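You operate a simulated robot arm through the tools that you are given. There is no shell and no other tool. Be economical: measure what you need, move in short steps, check, and stop when the job is done.

Carry out the task below with a simulated robot arm. There is one attempt and no reset: what you move stays moved.

TASK
Take the yellow-topped green pad and put it on the long dark bench. Take the tan-topped tin and leave it on the work top of the tall wooden shelving. Put the red pot on the white table away on the top of the wooden turntable. Stack the white paint tin marked "stain" from the white table on top of the white paint tin marked "varnish". Stack the tin marked "primer" from the white table on top of the tin that says "wood oil". Put the green lantern on the long wooden counter. Put two of the black batteries from the high wooden shelf on the work top of the tall wooden shelving. Do these in any order. Set down upright: yellow-topped green pad, green lantern, black battery.

Only the result counts: the job must be done as asked and must still hold three seconds after the hand-in. Knocking over, shifting, dropping, spilling or breaking anything else fails it.

THE ROBOT
A 7-joint arm with a two-finger parallel gripper on a trunk, on a base that drives. Base frame: it is fixed to the floor where the robot stands at the start and does not move with it; the origin is under the middle of the robot, x ahead of it, y to its left, z up; the surface under the hand at the start is at about z = 760. Units: mm, degrees, N and s.
With the tool pointing down near the work surface it reaches from about 340 to 760 mm from the robot's upright axis, wherever it stands. Its first joint turns from -115.0 to 115.0 degrees. Places, roughly: black battery [250, -1750, 1750]; dated paint tin, grey tin, wood oil tin [1000, 0, 750]; green lantern (6x6x21 cm) [400, -1800, 300]; long dark bench [2900, -1200, 800]; long wooden counter [700, -1900, 800]; red pot (6x6x5 cm) [1000, 300, 800]; tan-topped tin (6x6x3 cm) [500, 300, 800]; top of the wooden turntable [2700, -1600, 800]; white paint tin [1000, 250, 750]; work top of the tall wooden shelving [-1100, -1100, 900]; yellow-topped green pad (4x5x4 cm) [500, 200, 800]. Payload 3.91 kg.
The tool frame sits at the grasp point between the pads (the TCP): z along the fingers, y along the line on which they close. The tips reach 30 mm beyond it. The gripper opens to 110 mm. The fingers are 20 mm wide and 10 mm thick; the gripper's body (48 by 112 mm) begins 55 mm behind the TCP.
Orientation is told as [roll, pitch, yaw] about the base's x, y, z axes, in that order, counted from this pose: with the fingers straight down and closing along the base's y, the tool's x points along the base's -x, its y along +y and its z along -z.

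THE INTERFACE
- The arm moves only by the tool jog_arm. Its argument "plan" is a list of rows, each a list of 6 numbers: the shift along the tool's x, y, z in units of 50 mm (1.0 is 50 mm), then the turn, a rotation vector about the tool's x, y, z in units of 5 degrees (1.0 is 5 degrees). In form: [[dx, dy, dz, ax, ay, az], ...]. A call has 1 to 8 rows; each row shifts and turns the commanded pose from where the row before left it, along the tool's axes as they then stand. "grip" is the finger opening in mm, from 0 to 110, set as the call begins (left out, the last holds). A call with a number of a shift or a turn outside -1 to 1 is refused whole. A row lasts 0.2 s, in which the tool goes at most 50 mm and 8.6 degrees; a call with a longer step from one row to the next is refused whole, and so is a gripper value outside its range. A pose out of reach is approached as far as the arm can. The call stops where the force on the tool passes 40 N (or 10 N more than at its start, if that is more) or the arm is blocked; 0.2 s more then pass. Each finger travels about 108 mm/s and halts on what it meets, pressing with about 43 N; the grip force reading is that of the motor and also rises with nothing between the fingers. The clock runs only during rows and for 0.2 s after the last one: add rows that do not move to give the fingers time. It gives the time, the measured TCP pose, the force on the tool (base axes), the opening and the grip force at its end, in the units of the frame above (readings bear some noise), with the torque about the TCP (base axes, N m) and any sound that the robot's microphone picked up, and new pictures: "pictures" is both (left out), scene, wrist or none.
- Cameras (640 x 400 px; columns grow to the right, rows downward): "scene" is now at [24.4, 172.7, 1513]; the picture's right is [0.17, -0.99, 0.00], its down [-0.70, -0.12, -0.70] and it looks along [0.69, 0.12, -0.71] (base axes); focal length 294 px, centre (320, 200). "wrist" rides on the gripper at [72, 17, -103] in the tool frame; the picture's right is [-0.23, 0.97, 0.00], its down [-0.76, -0.18, -0.62] and it looks along [-0.61, -0.14, 0.78] (tool axes); focal length 222 px, centre (320, 200). There is no depth. A picture from a camera that has moved, and an enlarged one, comes with that camera's place and axes in the base frame and with its lens. The place of the scene camera against the robot may be out by one fixed shift of up to 12 mm in any direction.
- lift_body(by): slides the trunk up (or, below 0, down) by that many mm; the arm and the scene camera ride with it, the base frame stays. It gives what a move gives, with no picture.
- steer(legs): drives the robot by 1 to 6 legs, each [ahead, turn to the left] in mm and degrees, along the robot's own axes; the way and the turn of a leg run together, so that a leg with both is an arc; at most 1500 mm and 180 degrees a leg. The arm and the cameras ride along, it lands a little off, and it stops where it bumps. It gives what a move gives, and a new picture of the scene camera.
- pan_tilt(pan, tilt): turns the head with the scene camera to pan (to the left, within 155 degrees either way) and tilt (down, from -29 to 69), counted from straight ahead of the robot. It gives what a move gives, and a new picture of the scene camera.
- zoom(camera, box): a new picture of the part [left, top, right, bottom] of that camera's present view, enlarged. No time passes.
- job_done(): hands the job in; it is judged then, once.

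Go step by step. Nothing tells you exact positions but the pictures and the camera data: compare them with the known pose of the tool, close in by small moves and look again before you grip or let go. The budget is 483 turns and 360 pictures, counting those below and the enlarged ones. Unless the task says otherwise, let go and move clear before handing in.

The tools are called after "Call:" as a command line: name --pt "numbers of a row" for each row, then --argument value for the rest, lists and objects as JSON in quotes. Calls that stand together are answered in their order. jog_arm: Moves the arm, as the interface text tells. Its arguments: {"type":"object","properties":{"plan":{"type":"array","items":{"type":"array","items":{"type":"number"}}},"grip":{"type":"number"},"pictures":{"type":"string","enum":["both","scene","wrist","none"]}},"required":["plan"]} The other tools are called the same way: lift_body (by) slides the trunk up or down; steer (legs) drives the base; pan_tilt (pan, tilt) turns the head that bears the scene camera; zoom (camera, box) takes an enlarged picture of a part of a camera's view; job_done () hands the job in.

At the start:

```text
clock: 0.0
position: [489.6, 236.7, 1127.1]
orientation: [0.0, 0.0, 0.1]
ft_force: [-0.1, -0.4, 0.1]
wrist_torque: [-0.02, 0.02, -0.02]
gripper_width: 109.9
gripper_force: 0.1
trunk travel left (down, up): [-625.0, 365.0]
robot x, y, heading: [-0.9, 0.0, -0.0]
head pan, tilt: [9.9, 45.6]
```

scene: 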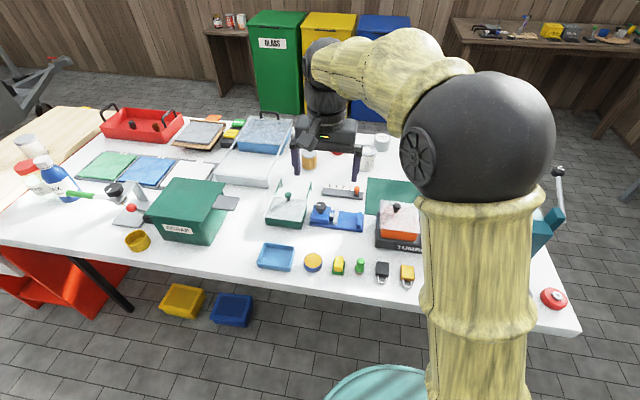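
wrist: 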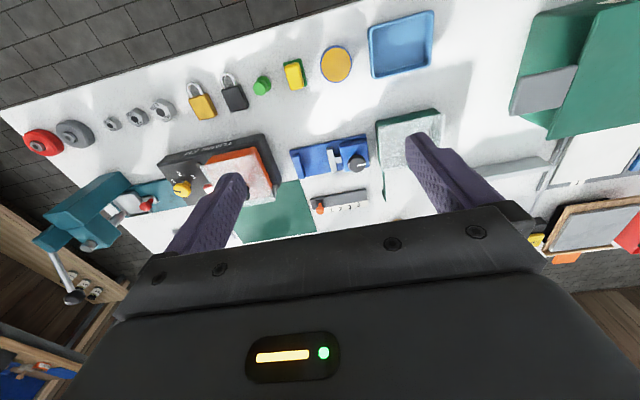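

I see the white table with the tan-topped tin near (480,273), the pad near (475,200), and paint tins farther back near the gripper. I'll zoom in for detail.

Call:
zoom --camera "scene" --box '[240, 110, 440, 235]'

Call:
zoom --camera "wrist" --box '[160, 20, 480, 220]'

```text
3.20 times, centred on (340, 172) of scene
camera zoom: at [24.4, 172.7, 1513.0], right [0.17, -0.99, 0.0], down [-0.7, -0.12, -0.7], along [0.69, 0.12, -0.71], focal length 940 px, centre (256, 288)
```

zoom: 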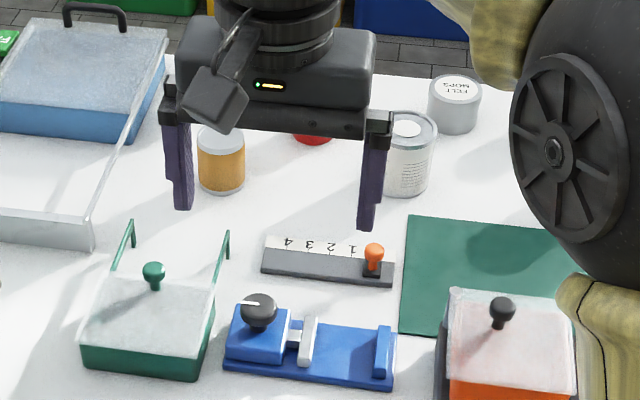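

```text
2.00 times, centred on (320, 120) of wrist
camera zoom: at [415.5, 253.4, 1229.0], right [0.23, 0.97, 0.0], down [0.76, -0.18, 0.62], along [0.61, -0.14, -0.78], focal length 444 px, centre (320, 360)
```

zoom: 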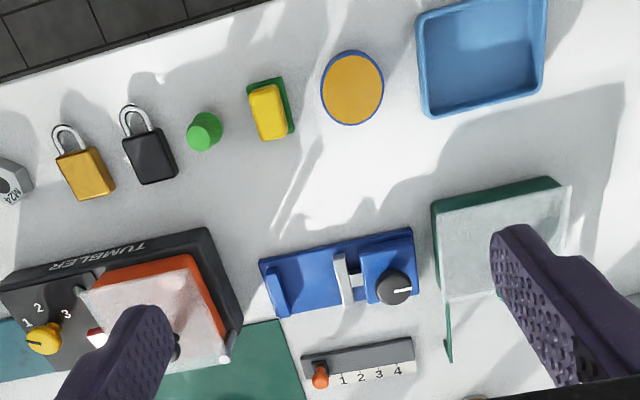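

The tins sit behind the gripper, so I'll move the hand forward for a wrist view of them.

Call:
jog_arm --pt "-1 -1 0 0 0 0" --pt "-1 -1 0 0 0 0" --pt "-1 -1 0 0 0 0"

```text
refused: row 1 steps farther than a row can; nothing moved
```

Call:
jog_arm --pt "-0.7 -0.7 0 0 0 0" --pt "-0.7 -0.7 0 0 0 0" --pt "-0.7 -0.7 0 0 0 0" --pt "-0.7 -0.7 0 0 0 0"

```text
clock: 1.0
position: [630.3, 95.5, 1126.3]
orientation: [0.0, 0.0, 0.0]
ft_force: [0.9, -0.1, -0.9]
wrist_torque: [-0.04, 0.0, 0.01]
gripper_width: 110.1
gripper_force: 0.0
trunk travel left (down, up): [-625.0, 365.0]
robot x, y, heading: [-2.9, 1.4, 0.1]
head pan, tilt: [9.9, 45.6]
camera scene: at [25.5, 172.1, 1513.0], right [0.17, -0.99, 0.0], down [-0.7, -0.12, -0.7], along [0.69, 0.12, -0.71], focal length 294 px, centre (320, 200)
camera wrist: at [556.8, 111.6, 1229.0], right [0.23, 0.97, 0.0], down [0.76, -0.18, 0.62], along [0.61, -0.14, -0.78], focal length 222 px, centre (320, 200)
```

scene: 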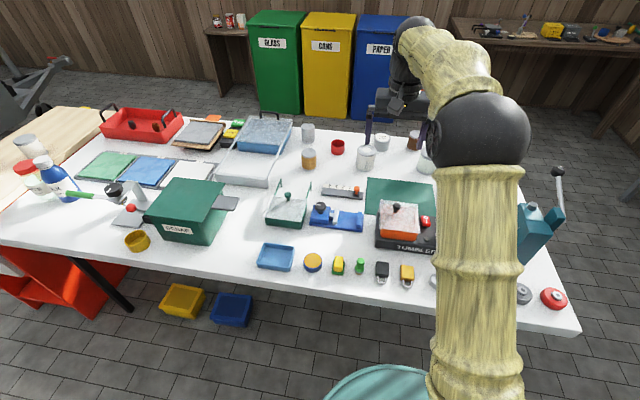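
wrist: 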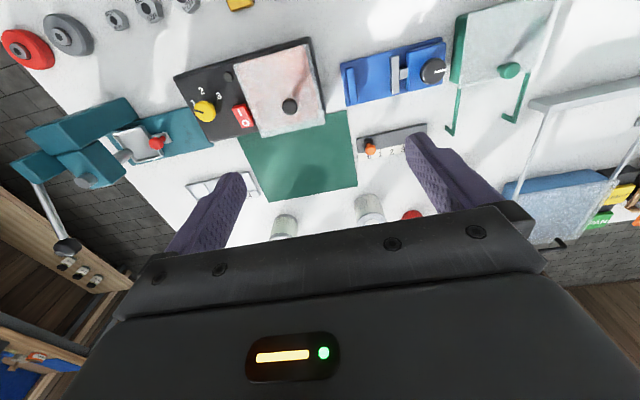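

Call:
zoom --camera "scene" --box '[280, 110, 440, 210]'

Call:
pan_tilt --pan -50 --tilt 25

Call:
pan_tilt --pan -110 --tilt 25

```text
4.00 times, centred on (360, 160) of scene
camera zoom: at [25.5, 172.1, 1513.0], right [0.17, -0.99, 0.0], down [-0.7, -0.12, -0.7], along [0.69, 0.12, -0.71], focal length 1175 px, centre (160, 360)
```

zoom: 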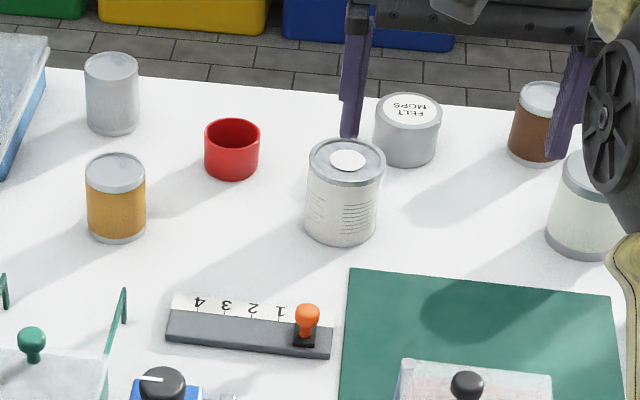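

```text
clock: 2.3
position: [629.9, 95.4, 1127.5]
orientation: [-0.2, 0.0, 0.0]
ft_force: [0.3, 0.2, 0.6]
wrist_torque: [0.01, 0.01, 0.0]
gripper_width: 110.0
gripper_force: 0.1
trunk travel left (down, up): [-625.0, 365.0]
robot x, y, heading: [3.2, 1.7, -0.1]
head pan, tilt: [-50.0, 25.0]
camera scene: at [4.1, 88.3, 1544.3], right [-0.77, -0.64, 0.0], down [-0.27, 0.32, -0.91], along [0.58, -0.69, -0.42], focal length 294 px, centre (320, 200)
```

scene: 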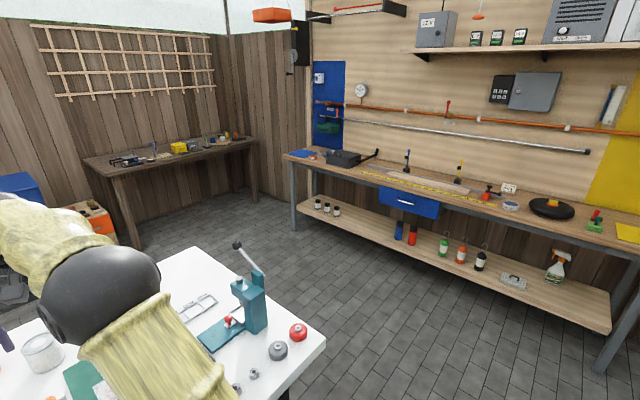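

```text
clock: 3.6
position: [628.4, 97.2, 1127.3]
orientation: [-0.1, 0.0, -0.2]
ft_force: [0.7, -0.8, 0.0]
wrist_torque: [0.01, 0.02, -0.01]
gripper_width: 109.9
gripper_force: 0.0
trunk travel left (down, up): [-625.0, 365.0]
robot x, y, heading: [1.0, -0.4, -0.1]
head pan, tilt: [-110.0, 25.0]
camera scene: at [-86.6, 72.2, 1544.4], right [-0.94, 0.34, 0.0], down [0.14, 0.4, -0.91], along [-0.31, -0.85, -0.42], focal length 294 px, centre (320, 200)
```

scene: 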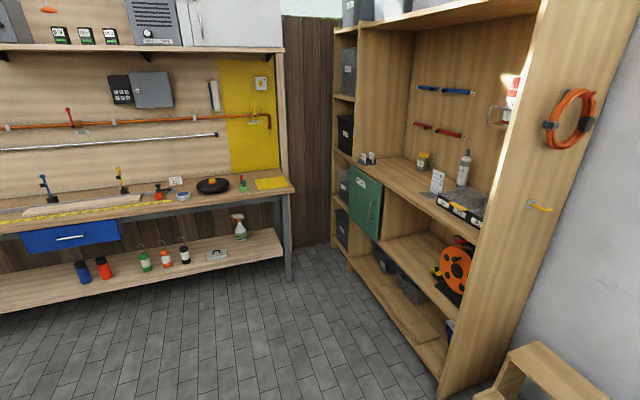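

Call:
zoom --camera "scene" --box '[0, 160, 320, 320]'

Call:
zoom --camera "scene" --box '[340, 80, 540, 260]'

Call:
pan_tilt --pan -85 --tilt 0

```text
2.00 times, centred on (160, 240) of scene
camera zoom: at [-86.6, 72.2, 1544.4], right [-0.94, 0.34, 0.0], down [0.14, 0.4, -0.91], along [-0.31, -0.85, -0.42], focal length 587 px, centre (640, 120)
```

zoom: 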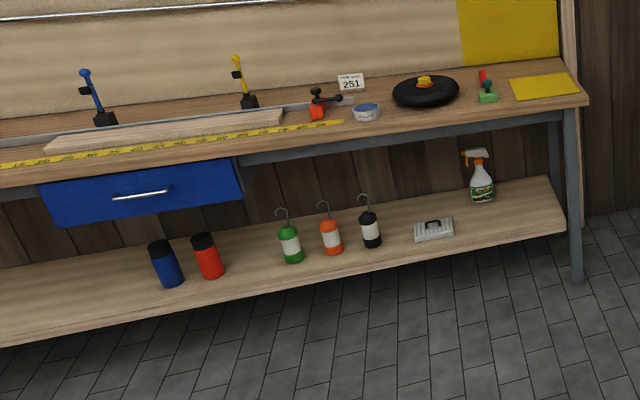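

```text
2.22 times, centred on (440, 170) of scene
camera zoom: at [-86.6, 72.2, 1544.4], right [-0.94, 0.34, 0.0], down [0.14, 0.4, -0.91], along [-0.31, -0.85, -0.42], focal length 653 px, centre (53, 267)
```

zoom: 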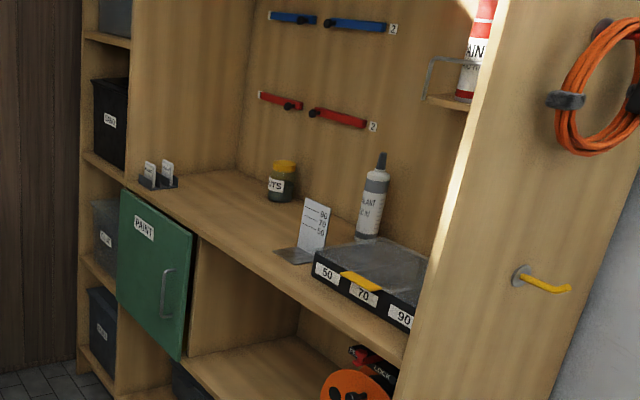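

```text
clock: 4.5
position: [628.8, 95.1, 1127.8]
orientation: [-0.2, 0.0, -0.1]
ft_force: [-0.7, 0.3, 0.1]
wrist_torque: [0.01, -0.03, 0.03]
gripper_width: 109.9
gripper_force: 0.1
trunk travel left (down, up): [-625.0, 365.0]
robot x, y, heading: [-1.9, 2.8, -0.1]
head pan, tilt: [-85.0, 0.0]
camera scene: at [-47.4, 69.1, 1584.7], right [-1.0, -0.09, 0.0], down [0.0, 0.0, -1.0], along [0.09, -1.0, 0.0], focal length 294 px, centre (320, 200)
```

scene: 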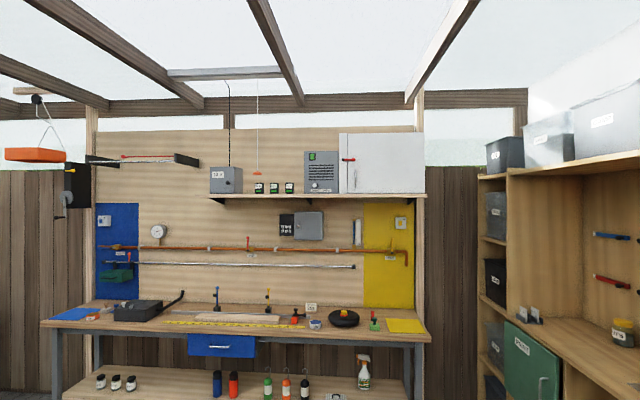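

The labels are unclear, so I'll swing the arm left, away from the tins, and look at them zoomed.

Call:
jog_arm --pt "0.4 0.9 0 0 0 0" --pt "0.4 0.9 0 0 0 0" --pt "0.4 0.9 0 0 0 0" --pt "0.4 0.9 0 0 0 0" --pt "0.4 0.9 0 0 0 0" --pt "0.4 0.9 0 0 0 0" --pt "0.4 0.9 0 0 0 0" --pt "0.4 0.9 0 0 0 0" --pictures "none"

Call:
pan_tilt --pan -5 --tilt 35

Call:
zoom --camera "scene" --box '[220, 130, 380, 230]'

```text
clock: 6.3
position: [468.2, 458.5, 1125.2]
orientation: [0.0, 0.0, 0.1]
ft_force: [0.3, 0.6, 0.4]
wrist_torque: [0.01, 0.01, 0.01]
gripper_width: 110.0
gripper_force: 0.0
trunk travel left (down, up): [-625.0, 365.0]
robot x, y, heading: [-2.6, -2.8, -0.0]
head pan, tilt: [-85.0, 0.0]
```

```text
clock: 7.8
position: [469.2, 457.7, 1125.0]
orientation: [-0.1, 0.0, 0.0]
ft_force: [0.3, -1.0, 0.0]
wrist_torque: [0.0, 0.0, 0.03]
gripper_width: 110.1
gripper_force: 0.1
trunk travel left (down, up): [-625.0, 365.0]
robot x, y, heading: [-1.2, -0.3, 0.4]
head pan, tilt: [-5.0, 35.0]
camera scene: at [32.5, 151.2, 1528.6], right [-0.09, -1.0, 0.0], down [-0.57, 0.05, -0.82], along [0.82, -0.07, -0.57], focal length 294 px, centre (320, 200)
```

scene: 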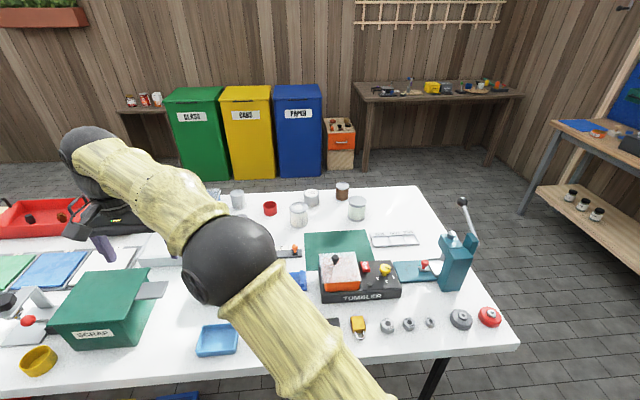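

```text
4.00 times, centred on (300, 180) of scene
camera zoom: at [32.5, 151.2, 1528.6], right [-0.09, -1.0, 0.0], down [-0.57, 0.05, -0.82], along [0.82, -0.07, -0.57], focal length 1175 px, centre (400, 280)
```

zoom: 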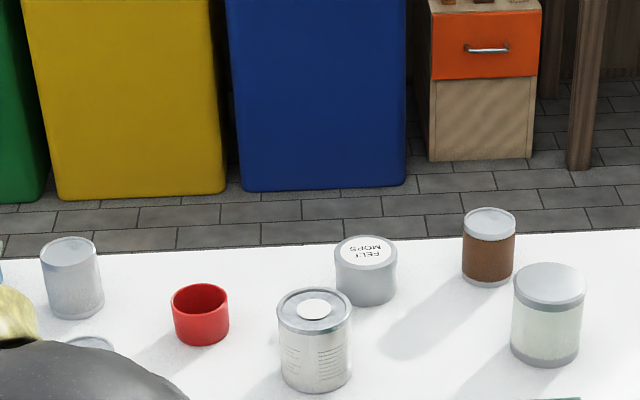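

I'll identify the labels later from the far side of the table. First comes the pad, so I move the hand above it.

Call:
jog_arm --pt "0 -0.74 0.55 0 0 0" --pt "0 -0.74 0.55 0 0 0" --pt "0 -0.74 0.55 0 0 0" --pt "0 -0.74 0.55 0 0 0" --pt "0 -0.74 0.55 0 0 0" --pt "0 -0.74 0.55 0 0 0" --pt "0 -0.74 0.55 0 0 0"

Call:
pan_tilt --pan 10 --tilt 50

```text
clock: 9.4
position: [468.4, 195.6, 932.6]
orientation: [0.0, 0.0, -0.1]
ft_force: [-0.6, 0.5, 0.2]
wrist_torque: [0.0, 0.02, 0.02]
gripper_width: 110.0
gripper_force: 0.2
trunk travel left (down, up): [-625.0, 365.0]
robot x, y, heading: [-2.1, 0.1, -0.1]
head pan, tilt: [-5.0, 35.0]
camera scene: at [32.9, 150.8, 1528.6], right [-0.09, -1.0, 0.0], down [-0.57, 0.05, -0.82], along [0.82, -0.07, -0.57], focal length 294 px, centre (320, 200)
camera wrist: at [395.5, 212.8, 1035.0], right [0.23, 0.97, 0.0], down [0.76, -0.18, 0.62], along [0.61, -0.14, -0.78], focal length 222 px, centre (320, 200)
```

scene: 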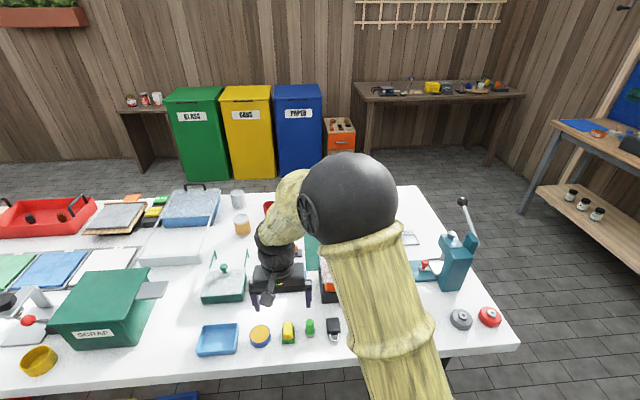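
wrist: 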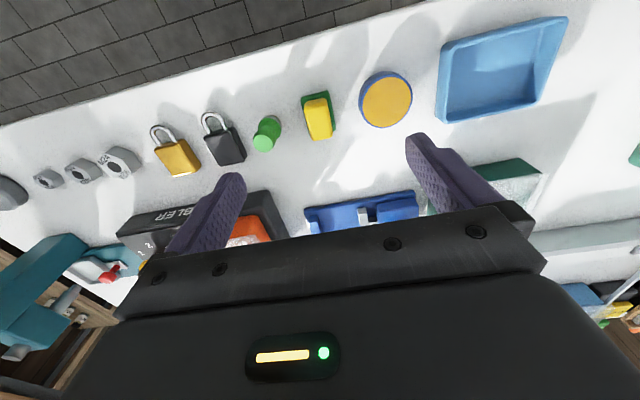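

```text
clock: 10.2
position: [469.1, 196.8, 932.8]
orientation: [-0.1, 0.0, 0.1]
ft_force: [0.4, 0.2, -0.7]
wrist_torque: [-0.01, -0.03, 0.02]
gripper_width: 110.1
gripper_force: 0.0
trunk travel left (down, up): [-625.0, 365.0]
robot x, y, heading: [2.2, -1.8, -0.1]
head pan, tilt: [10.0, 50.0]
camera scene: at [20.6, 172.2, 1506.9], right [0.17, -0.98, 0.0], down [-0.75, -0.13, -0.64], along [0.63, 0.11, -0.77], focal length 294 px, centre (320, 200)
```

scene: 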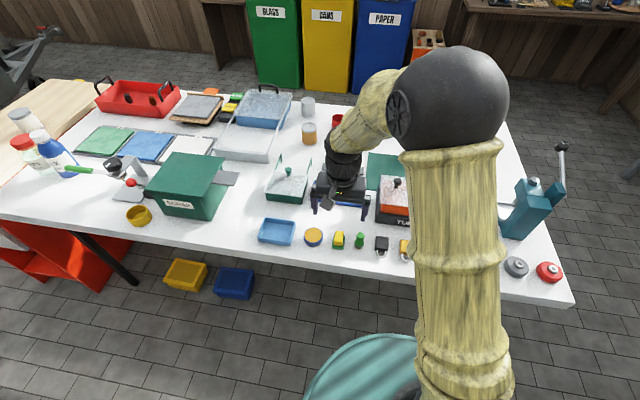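

The pad is at about (471,195), aligned with the axes. I narrow the fingers to clear its neighbours and go down.

Call:
jog_arm --pt "-0.06 -0.02 0 0 0 0" --pt "0 0 0.9 0 0 0" --pt "0 0 0.9 0 0 0" --grip 66 --pictures "wrist"

Call:
zoom --camera "scene" --box '[280, 190, 400, 265]'

```text
clock: 11.0
position: [474.0, 196.5, 841.9]
orientation: [-0.1, 0.0, 0.1]
ft_force: [1.0, 0.3, -0.8]
wrist_torque: [0.0, -0.05, 0.0]
gripper_width: 65.9
gripper_force: 0.1
trunk travel left (down, up): [-625.0, 365.0]
robot x, y, heading: [2.2, -1.9, 0.3]
head pan, tilt: [10.0, 50.0]
camera wrist: at [399.9, 212.7, 944.7], right [0.23, 0.97, 0.0], down [0.76, -0.18, 0.62], along [0.61, -0.14, -0.78], focal length 222 px, centre (320, 200)
```

wrist: 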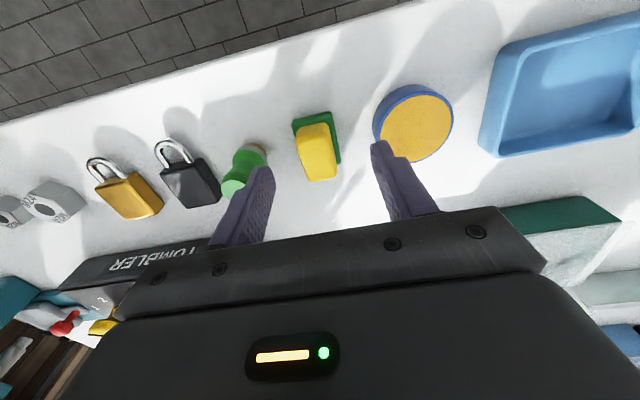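

```text
5.33 times, centred on (340, 228) of scene
camera zoom: at [21.3, 172.6, 1506.9], right [0.17, -0.98, 0.0], down [-0.75, -0.13, -0.64], along [0.63, 0.11, -0.77], focal length 1566 px, centre (213, 53)
```

zoom: 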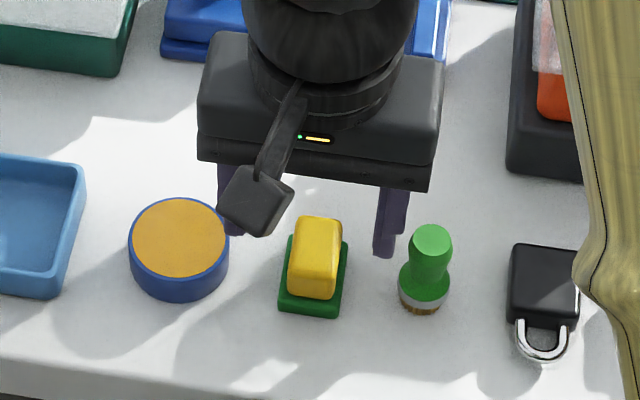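

Call:
jog_arm --pt "0.06 -0.02 0.47 0 0 0" --pt "0 0 0.46 0 0 0" --pt "0 0 0 0 0 0" --grip 60 --pictures "none"

Call:
jog_arm --pt "0 0 0 0 0 0" --pt "0 0 0 0 0 0" --pt "0 0 0 0 0 0" --grip 5 --pictures "wrist"

```text
clock: 11.8
position: [469.5, 196.0, 798.1]
orientation: [0.0, -0.1, -0.1]
ft_force: [0.0, 0.3, 0.6]
wrist_torque: [0.01, 0.01, 0.02]
gripper_width: 60.2
gripper_force: 0.1
trunk travel left (down, up): [-625.0, 365.0]
robot x, y, heading: [0.6, 0.9, -0.1]
head pan, tilt: [10.0, 50.0]
```

```text
clock: 12.6
position: [469.1, 195.0, 797.4]
orientation: [-0.1, 0.0, 0.0]
ft_force: [0.7, 0.0, 0.3]
wrist_torque: [-0.01, -0.02, 0.02]
gripper_width: 32.8
gripper_force: 43.1
trunk travel left (down, up): [-625.0, 365.0]
robot x, y, heading: [-2.7, 3.5, 0.3]
head pan, tilt: [10.0, 50.0]
camera wrist: at [396.1, 211.8, 899.8], right [0.23, 0.97, 0.0], down [0.76, -0.18, 0.62], along [0.61, -0.14, -0.78], focal length 222 px, centre (320, 200)
```

wrist: 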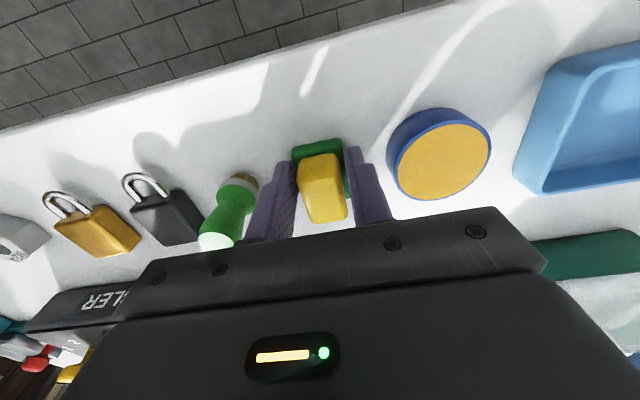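

The grip holds at 33 mm, so I lift and then back away from the table.

Call:
jog_arm --pt "0 0 -0.6 0 0 0" --pt "0 0 -1 0 0 0" --pt "0 0 -1 0 0 0" --pt "0 0 -1 0 0 0" --pt "0 0 -1 0 0 0" --pt "0 0 -1 0 0 0" --pictures "wrist"

Call:
pan_tilt --pan -35 --tilt 15

Call:
zoom --camera "scene" --box '[120, 60, 400, 235]'

```text
clock: 14.0
position: [467.7, 196.0, 1079.4]
orientation: [-0.1, -0.1, -0.1]
ft_force: [-0.7, 0.5, -0.3]
wrist_torque: [-0.02, -0.02, -0.04]
gripper_width: 5.2
gripper_force: 0.1
trunk travel left (down, up): [-625.0, 365.0]
robot x, y, heading: [4.1, 1.0, -0.2]
head pan, tilt: [10.0, 50.0]
camera wrist: at [394.6, 213.2, 1181.6], right [0.23, 0.97, 0.0], down [0.76, -0.18, 0.62], along [0.61, -0.14, -0.78], focal length 222 px, centre (320, 200)
```

wrist: 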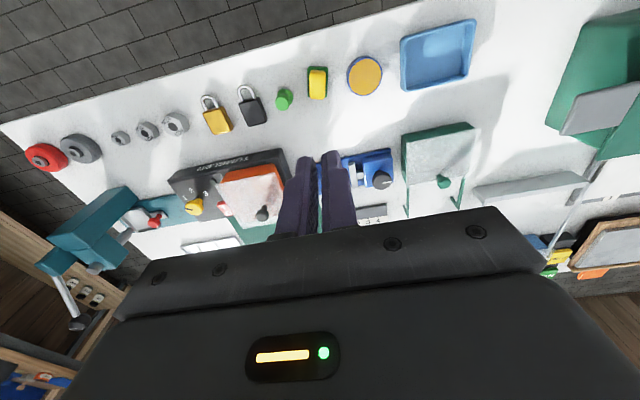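

```text
clock: 15.1
position: [469.2, 195.7, 1078.8]
orientation: [-0.2, -0.2, 0.0]
ft_force: [0.1, -0.8, 0.4]
wrist_torque: [-0.02, -0.01, 0.02]
gripper_width: 5.3
gripper_force: 0.0
trunk travel left (down, up): [-625.0, 365.0]
robot x, y, heading: [0.1, -0.4, 0.1]
head pan, tilt: [-35.0, 15.0]
camera scene: at [21.3, 105.3, 1560.5], right [-0.57, -0.82, 0.0], down [-0.21, 0.15, -0.97], along [0.79, -0.55, -0.26], focal length 294 px, centre (320, 200)
```

scene: 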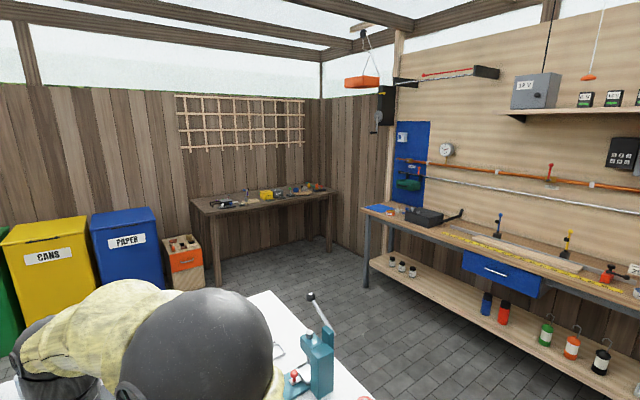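

```text
2.29 times, centred on (260, 148) of scene
camera zoom: at [21.3, 105.3, 1560.5], right [-0.57, -0.82, 0.0], down [-0.21, 0.15, -0.97], along [0.79, -0.55, -0.26], focal length 671 px, centre (457, 320)
```

zoom: 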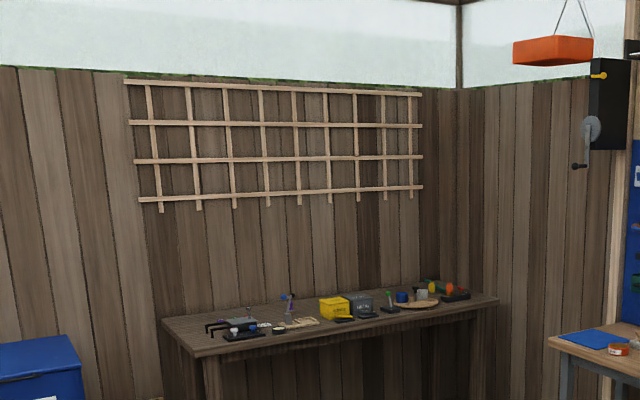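

The pad slipped and stayed on the table, so the fingers only caught the edge of its base. I go back over it for a closer look.

Call:
jog_arm --pt "0 0 1 0 0 0" --pt "0 0 1 0 0 0" --pt "0 0 1 0 0 0" --pt "0 0 0.9 0 0 0" --grip 66 --pictures "none"

Call:
zoom --camera "wrist" --box '[240, 80, 400, 180]'

Call:
pan_tilt --pan 0 --tilt 50

Call:
zoom --camera "scene" --box '[240, 190, 340, 260]'

```text
clock: 16.1
position: [468.9, 196.4, 881.6]
orientation: [-0.1, 0.0, -0.1]
ft_force: [0.0, 0.1, 0.2]
wrist_torque: [0.0, 0.06, -0.02]
gripper_width: 66.1
gripper_force: 0.1
trunk travel left (down, up): [-625.0, 365.0]
robot x, y, heading: [-2.0, -1.2, 0.1]
head pan, tilt: [-35.0, 15.0]
```

```text
4.00 times, centred on (320, 130) of wrist
camera zoom: at [395.5, 213.3, 983.9], right [0.23, 0.97, 0.0], down [0.76, -0.18, 0.62], along [0.61, -0.14, -0.78], focal length 888 px, centre (320, 480)
```

zoom: 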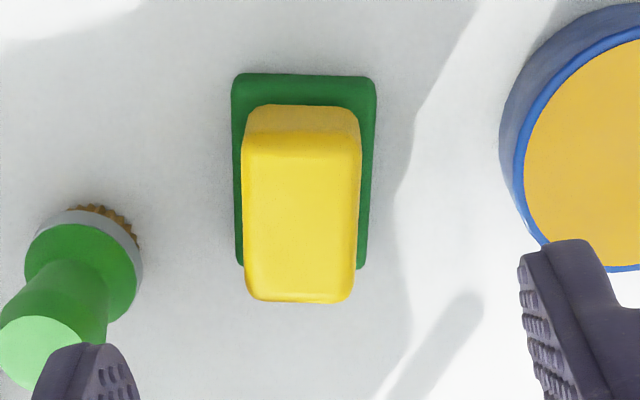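

```text
clock: 17.1
position: [469.0, 196.9, 883.5]
orientation: [0.0, -0.1, 0.1]
ft_force: [-0.8, 0.3, 0.1]
wrist_torque: [0.03, -0.03, 0.0]
gripper_width: 65.9
gripper_force: 0.1
trunk travel left (down, up): [-625.0, 365.0]
robot x, y, heading: [0.5, -0.0, -0.1]
head pan, tilt: [0.0, 50.0]
camera scene: at [21.8, 158.8, 1506.9], right [0.0, -1.0, 0.0], down [-0.77, 0.0, -0.64], along [0.64, 0.0, -0.77], focal length 294 px, centre (320, 200)
```

scene: 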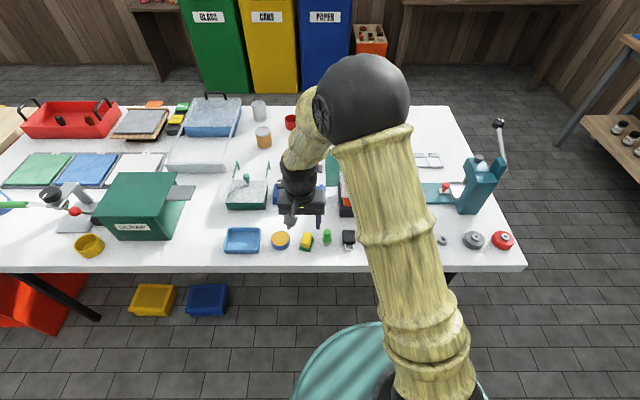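

```text
5.71 times, centred on (290, 225) of scene
camera zoom: at [21.8, 158.8, 1506.9], right [0.0, -1.0, 0.0], down [-0.77, 0.0, -0.64], along [0.64, 0.0, -0.77], focal length 1678 px, centre (491, 57)
```

zoom: 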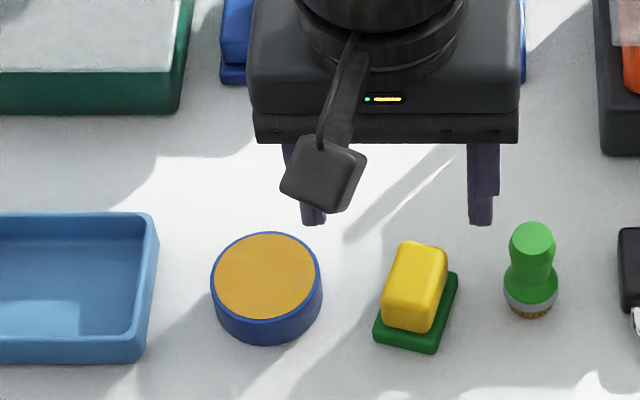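

The pad has turned about 15° and its base is thin. I'll align the yaw and grip the yellow block just above the base.

Call:
jog_arm --pt "0 -0.09 0 0 0 0" --pt "0 0 0 0 0 1" --pt "0 0 0 0 0 1" --pt "0 0 0.6 0 0 1" --grip 52 --pictures "none"

Call:
zoom --camera "wrist" --box '[240, 80, 400, 180]'

```text
clock: 18.1
position: [468.7, 192.0, 852.9]
orientation: [0.1, 0.0, -15.1]
ft_force: [0.3, -0.5, -1.1]
wrist_torque: [0.02, -0.02, -0.02]
gripper_width: 52.1
gripper_force: 0.1
trunk travel left (down, up): [-625.0, 365.0]
robot x, y, heading: [2.3, -0.4, -0.1]
head pan, tilt: [0.0, 50.0]
```

```text
4.00 times, centred on (320, 130) of wrist
camera zoom: at [402.3, 226.6, 955.4], right [0.47, 0.88, 0.0], down [0.69, -0.37, 0.62], along [0.55, -0.3, -0.78], focal length 888 px, centre (320, 480)
```

zoom: 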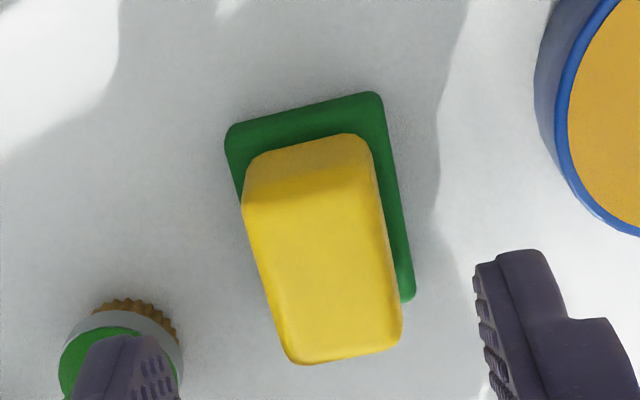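

Call:
jog_arm --pt "0 0 0.5 0 0 0" --pt "0 0 0.5 0 0 0" --pt "0 0 0 0 0 0" --pictures "none"

Call:
jog_arm --pt "0 0 0 0 0 0" --pt "0 0 0 0 0 0" --pt "0 0 0 0 0 0" --grip 2 --pictures "wrist"

Call:
jog_arm --pt "0 0 -0.3 0 0 0" --pt "0 0 -0.5 0 0 0" --pictures "wrist"

```text
clock: 18.9
position: [469.8, 191.9, 802.9]
orientation: [0.0, 0.0, -15.1]
ft_force: [0.1, 0.4, 0.1]
wrist_torque: [0.0, 0.01, -0.02]
gripper_width: 51.7
gripper_force: 0.1
trunk travel left (down, up): [-625.0, 365.0]
robot x, y, heading: [1.2, 4.5, 0.3]
head pan, tilt: [0.0, 50.0]
```

```text
clock: 19.7
position: [469.1, 191.4, 802.9]
orientation: [-0.1, -0.2, -15.0]
ft_force: [-0.6, 0.0, 0.1]
wrist_torque: [0.01, 0.03, 0.03]
gripper_width: 24.6
gripper_force: 42.5
trunk travel left (down, up): [-625.0, 365.0]
robot x, y, heading: [1.2, 0.5, -0.0]
head pan, tilt: [0.0, 50.0]
camera wrist: at [402.4, 226.5, 905.0], right [0.47, 0.88, 0.0], down [0.69, -0.37, 0.62], along [0.55, -0.29, -0.78], focal length 222 px, centre (320, 200)
```

wrist: 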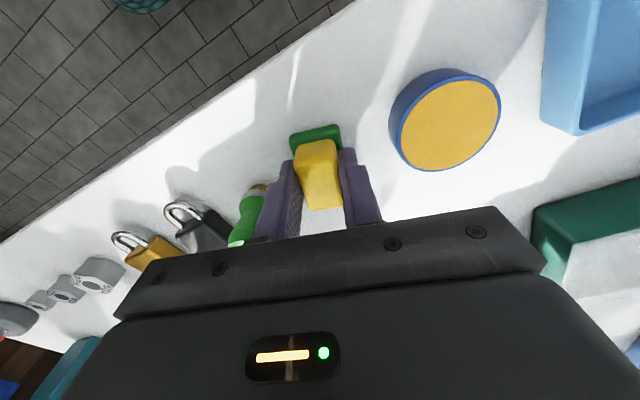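

```text
clock: 20.3
position: [469.8, 190.4, 842.6]
orientation: [0.0, -0.1, -15.0]
ft_force: [0.7, 0.2, 0.0]
wrist_torque: [-0.01, -0.03, -0.02]
gripper_width: 24.5
gripper_force: 42.7
trunk travel left (down, up): [-625.0, 365.0]
robot x, y, heading: [0.1, -0.1, 0.2]
head pan, tilt: [0.0, 50.0]
camera wrist: at [402.7, 225.7, 945.1], right [0.47, 0.88, 0.0], down [0.69, -0.37, 0.62], along [0.55, -0.29, -0.78], focal length 222 px, centre (320, 200)
```

wrist: 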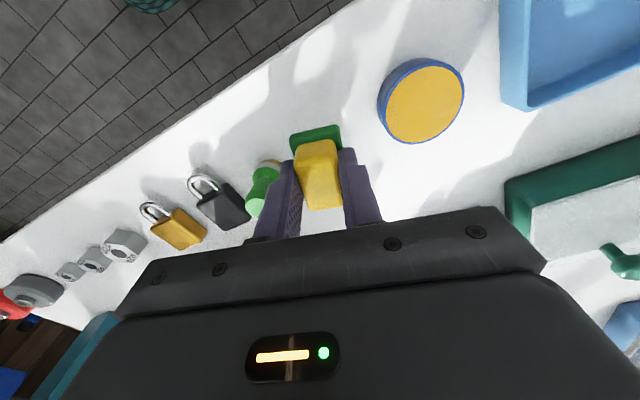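

The pad is held. I raise it and drive round the table through the corridor toward the dark bench.

Call:
jog_arm --pt "0 0 -1 0 0 0" --pt "0 0 -1 0 0 0" --pt "0 0 -1 0 0 0" --pt "0 0 -1 0 0 0" --pt "0 0 -1 0 0 0" --pictures "none"

Call:
steer --legs '[[-350, 0], [0, -90], [900, 0], [0, 90]]'

```text
clock: 21.5
position: [471.7, 191.3, 1094.6]
orientation: [0.0, 0.0, -15.0]
ft_force: [0.6, 0.2, 0.1]
wrist_torque: [0.01, -0.03, -0.03]
gripper_width: 24.9
gripper_force: 43.2
trunk travel left (down, up): [-625.0, 365.0]
robot x, y, heading: [1.7, -3.0, -0.1]
head pan, tilt: [0.0, 50.0]
```

```text
clock: 40.4
position: [117.0, -709.7, 1094.6]
orientation: [0.0, -0.1, -14.8]
ft_force: [-0.6, -0.5, -1.1]
wrist_torque: [-0.03, -0.02, -0.01]
gripper_width: 24.8
gripper_force: 42.5
trunk travel left (down, up): [-625.0, 365.0]
robot x, y, heading: [-353.5, -903.5, 0.5]
head pan, tilt: [0.0, 50.0]
camera scene: at [-332.7, -743.6, 1506.9], right [0.0, -1.0, 0.0], down [-0.77, 0.0, -0.64], along [0.64, 0.0, -0.77], focal length 294 px, centre (320, 200)
```

scene: 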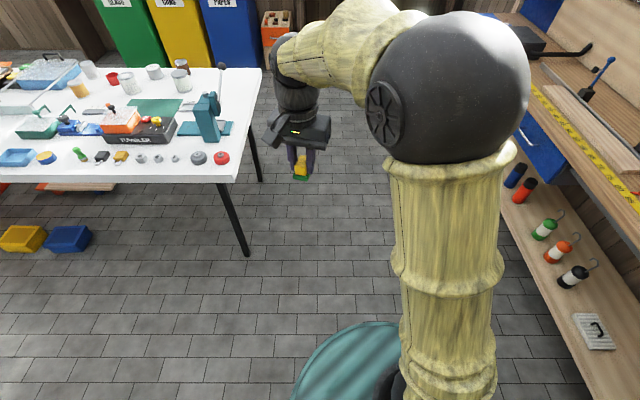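

Call:
steer --legs '[[1500, 0], [550, 0]]'

Call:
pan_tilt --pan 0 --tilt 35

Call:
pan_tilt --pan 130 --tilt 35

```text
clock: 52.2
position: [2146.9, -662.3, 1093.8]
orientation: [-0.1, 0.0, -13.5]
ft_force: [0.6, 0.6, -0.9]
wrist_torque: [-0.01, -0.01, 0.02]
gripper_width: 24.6
gripper_force: 42.9
trunk travel left (down, up): [-625.0, 365.0]
robot x, y, heading: [1681.7, -865.4, 1.5]
head pan, tilt: [0.0, 50.0]
camera scene: at [1699.8, -706.6, 1506.8], right [0.03, -1.0, 0.0], down [-0.77, -0.02, -0.64], along [0.64, 0.02, -0.77], focal length 294 px, centre (320, 200)
```

scene: 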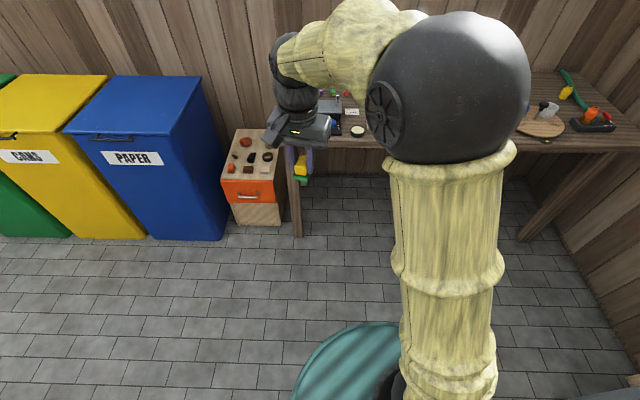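

```text
clock: 53.0
position: [2147.8, -663.7, 1093.6]
orientation: [0.0, -0.1, -13.4]
ft_force: [-0.2, 0.2, -0.7]
wrist_torque: [-0.03, 0.01, 0.01]
gripper_width: 24.5
gripper_force: 42.9
trunk travel left (down, up): [-625.0, 365.0]
robot x, y, heading: [1682.8, -863.0, 1.8]
head pan, tilt: [0.0, 35.0]
camera scene: at [1710.5, -706.3, 1528.5], right [0.03, -1.0, 0.0], down [-0.57, -0.02, -0.82], along [0.82, 0.02, -0.57], focal length 294 px, centre (320, 200)
```

scene: 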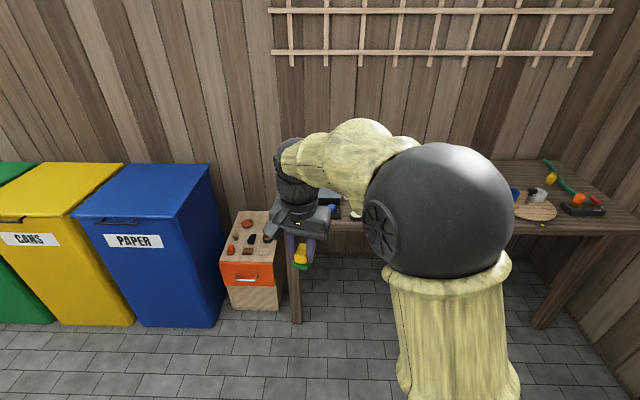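

```text
clock: 55.1
position: [2147.8, -661.7, 1093.2]
orientation: [0.0, -0.1, -13.5]
ft_force: [0.5, -0.6, -0.2]
wrist_torque: [0.0, -0.05, -0.03]
gripper_width: 24.6
gripper_force: 42.7
trunk travel left (down, up): [-625.0, 365.0]
robot x, y, heading: [1679.2, -865.8, 1.3]
head pan, tilt: [130.0, 35.0]
camera scene: at [1564.1, -642.8, 1528.6], right [0.75, 0.66, 0.0], down [0.38, -0.43, -0.82], along [-0.54, 0.61, -0.57], focal length 294 px, centre (320, 200)
```

scene: 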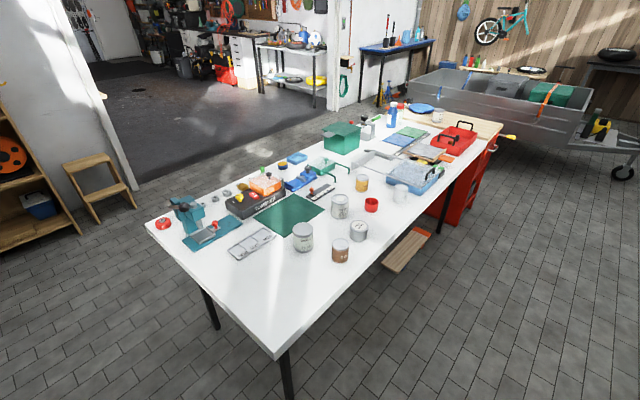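

Call:
zoom --camera "scene" --box '[280, 165, 420, 270]'

Call:
pan_tilt --pan -25 --tilt 35

```text
3.81 times, centred on (350, 218) of scene
camera zoom: at [1564.1, -642.8, 1528.6], right [0.75, 0.66, 0.0], down [0.38, -0.43, -0.82], along [-0.54, 0.61, -0.57], focal length 1119 px, centre (206, 133)
```

zoom: 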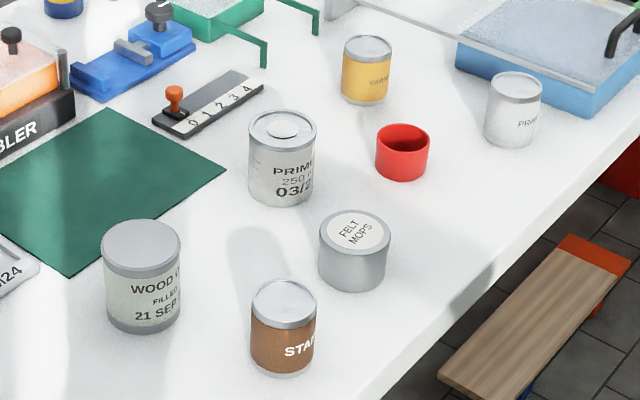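

```text
clock: 57.5
position: [2147.1, -662.5, 1093.2]
orientation: [0.0, -0.1, -13.4]
ft_force: [-0.2, 0.3, -0.2]
wrist_torque: [-0.02, 0.01, 0.0]
gripper_width: 24.4
gripper_force: 42.9
trunk travel left (down, up): [-625.0, 365.0]
robot x, y, heading: [1685.7, -862.1, 1.5]
head pan, tilt: [-25.0, 35.0]
camera scene: at [1703.3, -743.7, 1528.6], right [-0.4, -0.92, 0.0], down [-0.53, 0.23, -0.82], along [0.75, -0.33, -0.57], focal length 294 px, centre (320, 200)
```

scene: 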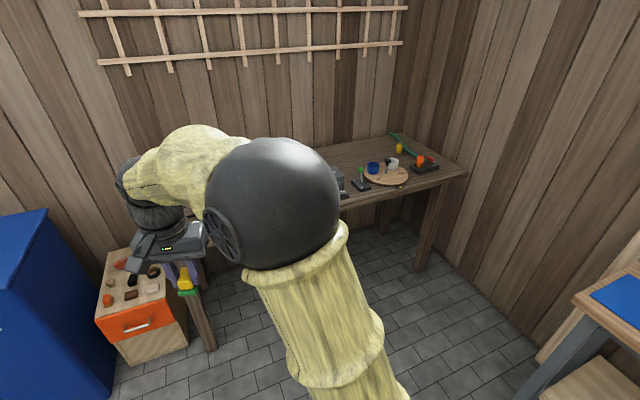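

I've read the tins from behind: stain is brown, varnish yellow, plus wood oil, a dated primer and a small primer. Now I approach the bench to place the pad.

Call:
steer --legs '[[280, 0]]'

Call:
pan_tilt --pan -30 --tilt 45

```text
clock: 59.7
position: [2431.7, -654.5, 1093.2]
orientation: [0.1, -0.1, -13.5]
ft_force: [1.0, 0.6, 0.3]
wrist_torque: [0.03, 0.0, 0.01]
gripper_width: 24.5
gripper_force: 43.2
trunk travel left (down, up): [-625.0, 365.0]
robot x, y, heading: [1962.5, -860.5, 1.5]
head pan, tilt: [-25.0, 35.0]
camera scene: at [1987.0, -736.2, 1528.6], right [-0.4, -0.92, 0.0], down [-0.53, 0.23, -0.82], along [0.75, -0.33, -0.57], focal length 294 px, centre (320, 200)
```

scene: 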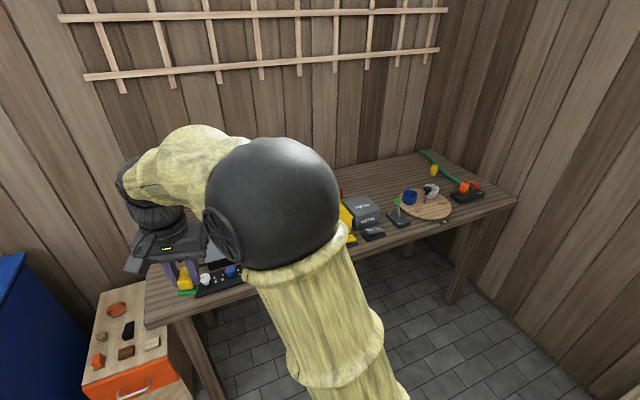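

```text
clock: 60.5
position: [2431.0, -654.1, 1094.4]
orientation: [0.0, -0.1, -13.4]
ft_force: [0.7, 0.2, -0.4]
wrist_torque: [-0.02, 0.02, 0.0]
gripper_width: 24.7
gripper_force: 43.1
trunk travel left (down, up): [-625.0, 365.0]
robot x, y, heading: [1966.6, -854.3, 1.6]
head pan, tilt: [-30.0, 45.0]
camera scene: at [1977.1, -739.9, 1513.8], right [-0.48, -0.88, 0.0], down [-0.62, 0.34, -0.71], along [0.62, -0.34, -0.71], focal length 294 px, centre (320, 200)
```

scene: 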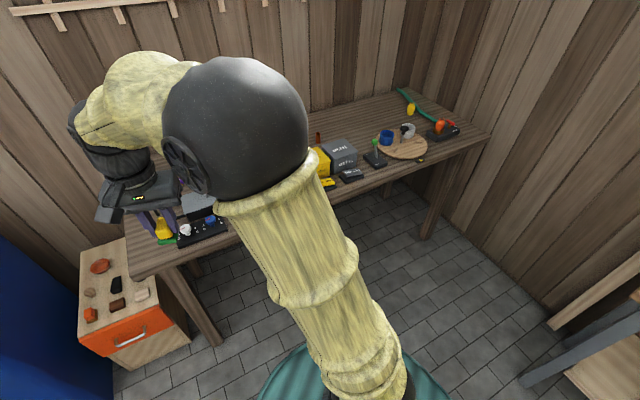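

Call:
jog_arm --pt "-0.7 -0.7 -0.1 0 0 0" --pt "-0.7 -0.7 -0.1 0 0 0" --pictures "wrist"

```text
clock: 61.0
position: [2483.1, -741.0, 1103.8]
orientation: [0.0, 0.1, -13.5]
ft_force: [0.3, -0.7, -0.3]
wrist_torque: [0.02, 0.03, 0.02]
gripper_width: 24.5
gripper_force: 42.9
trunk travel left (down, up): [-625.0, 365.0]
robot x, y, heading: [1965.6, -859.5, 1.5]
head pan, tilt: [-30.0, 45.0]
camera wrist: at [2415.1, -707.5, 1206.1], right [0.45, 0.89, 0.0], down [0.7, -0.35, 0.62], along [0.56, -0.28, -0.78], focal length 222 px, centre (320, 200)
```

wrist: 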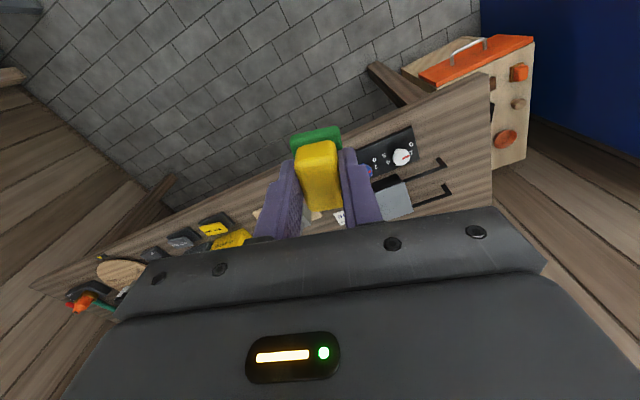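

The bench corner is at about (2600,-487) with z≈800. The free strip at its left end around (2655,-545) suits the pad, so I drive 150 mm closer.

Call:
steer --legs '[[150, 0]]'

```text
clock: 62.5
position: [2633.1, -735.8, 1104.3]
orientation: [-0.1, 0.0, -13.5]
ft_force: [0.9, -0.9, -0.1]
wrist_torque: [-0.01, 0.04, 0.0]
gripper_width: 24.8
gripper_force: 43.2
trunk travel left (down, up): [-625.0, 365.0]
robot x, y, heading: [2116.7, -855.2, 1.2]
head pan, tilt: [-30.0, 45.0]
camera scene: at [2128.2, -736.0, 1513.7], right [-0.48, -0.88, 0.0], down [-0.62, 0.34, -0.71], along [0.62, -0.34, -0.71], focal length 294 px, centre (320, 200)
```

scene: 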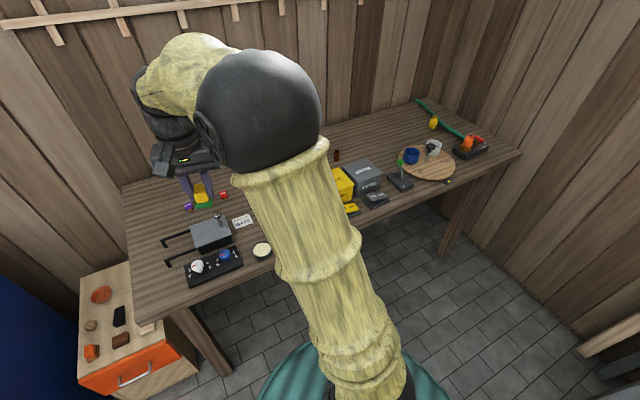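

Call:
jog_arm --pt "0.09 0.945 0 0 0 0" --pt "0.09 0.945 0 0 0 0" --pt "0.09 0.945 0 0 0 0" --pt "0.09 0.945 0 0 0 0" --pt "0 0 1 0 0 0" --pt "0 0 1 0 0 0" --pt "0 0 1 0 0 0" --pt "0 0 0 0 0 0"

```text
clock: 64.3
position: [2659.5, -547.7, 953.3]
orientation: [-0.1, 0.0, -13.5]
ft_force: [1.2, 0.0, 0.1]
wrist_torque: [0.02, -0.01, 0.03]
gripper_width: 24.8
gripper_force: 42.8
trunk travel left (down, up): [-625.0, 365.0]
robot x, y, heading: [2115.6, -855.2, 1.6]
head pan, tilt: [-30.0, 45.0]
camera scene: at [2127.1, -736.1, 1513.8], right [-0.48, -0.88, 0.0], down [-0.62, 0.34, -0.71], along [0.62, -0.34, -0.71], focal length 294 px, centre (320, 200)
camera wrist: at [2591.5, -514.4, 1055.3], right [0.45, 0.89, 0.0], down [0.7, -0.35, 0.62], along [0.56, -0.28, -0.78], focal length 222 px, centre (320, 200)
```

scene: 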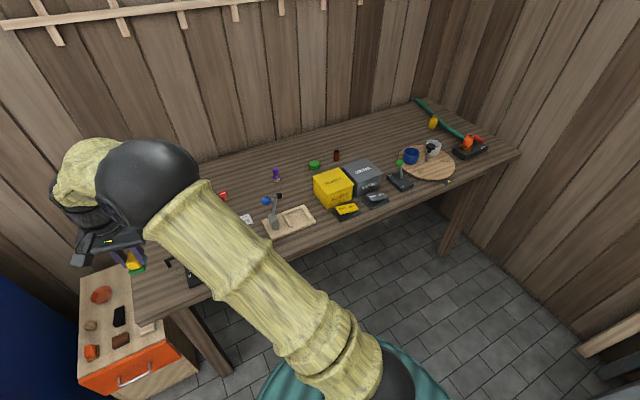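
wrist: 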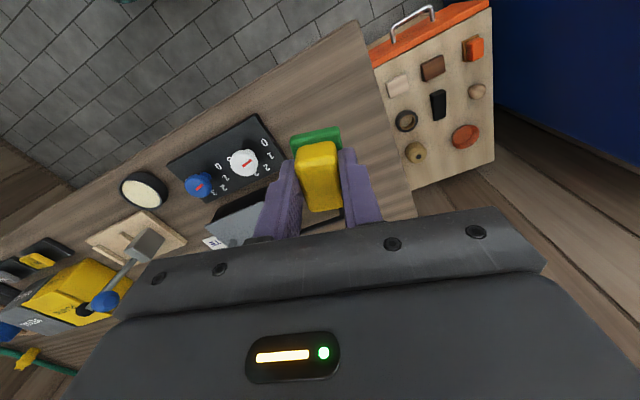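

Call:
jog_arm --pt "0.1 0.12 0.9 0 0 0" --pt "0 0 0.8 0 0 0" --pt "0 0 0.16 0 0 0" --pt "0 0 0 0 0 0" --pictures "wrist"

```text
clock: 65.3
position: [2655.7, -541.1, 860.4]
orientation: [-0.1, 0.0, -13.5]
ft_force: [0.7, 0.5, -0.5]
wrist_torque: [0.02, 0.01, 0.01]
gripper_width: 24.4
gripper_force: 42.9
trunk travel left (down, up): [-625.0, 365.0]
robot x, y, heading: [2116.8, -854.2, 1.7]
head pan, tilt: [-30.0, 45.0]
camera wrist: at [2588.3, -508.0, 962.3], right [0.45, 0.89, 0.0], down [0.7, -0.35, 0.62], along [0.56, -0.28, -0.78], focal length 222 px, centre (320, 200)
```

wrist: 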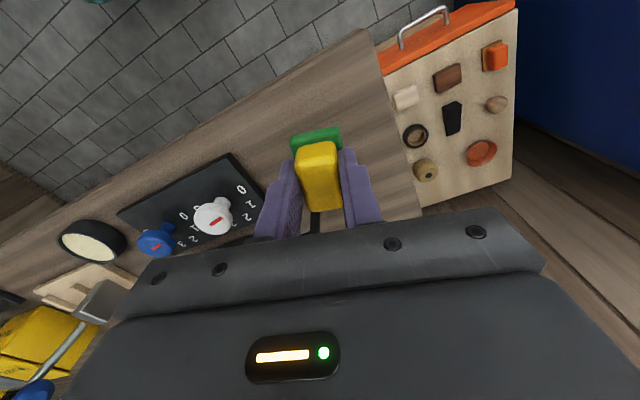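

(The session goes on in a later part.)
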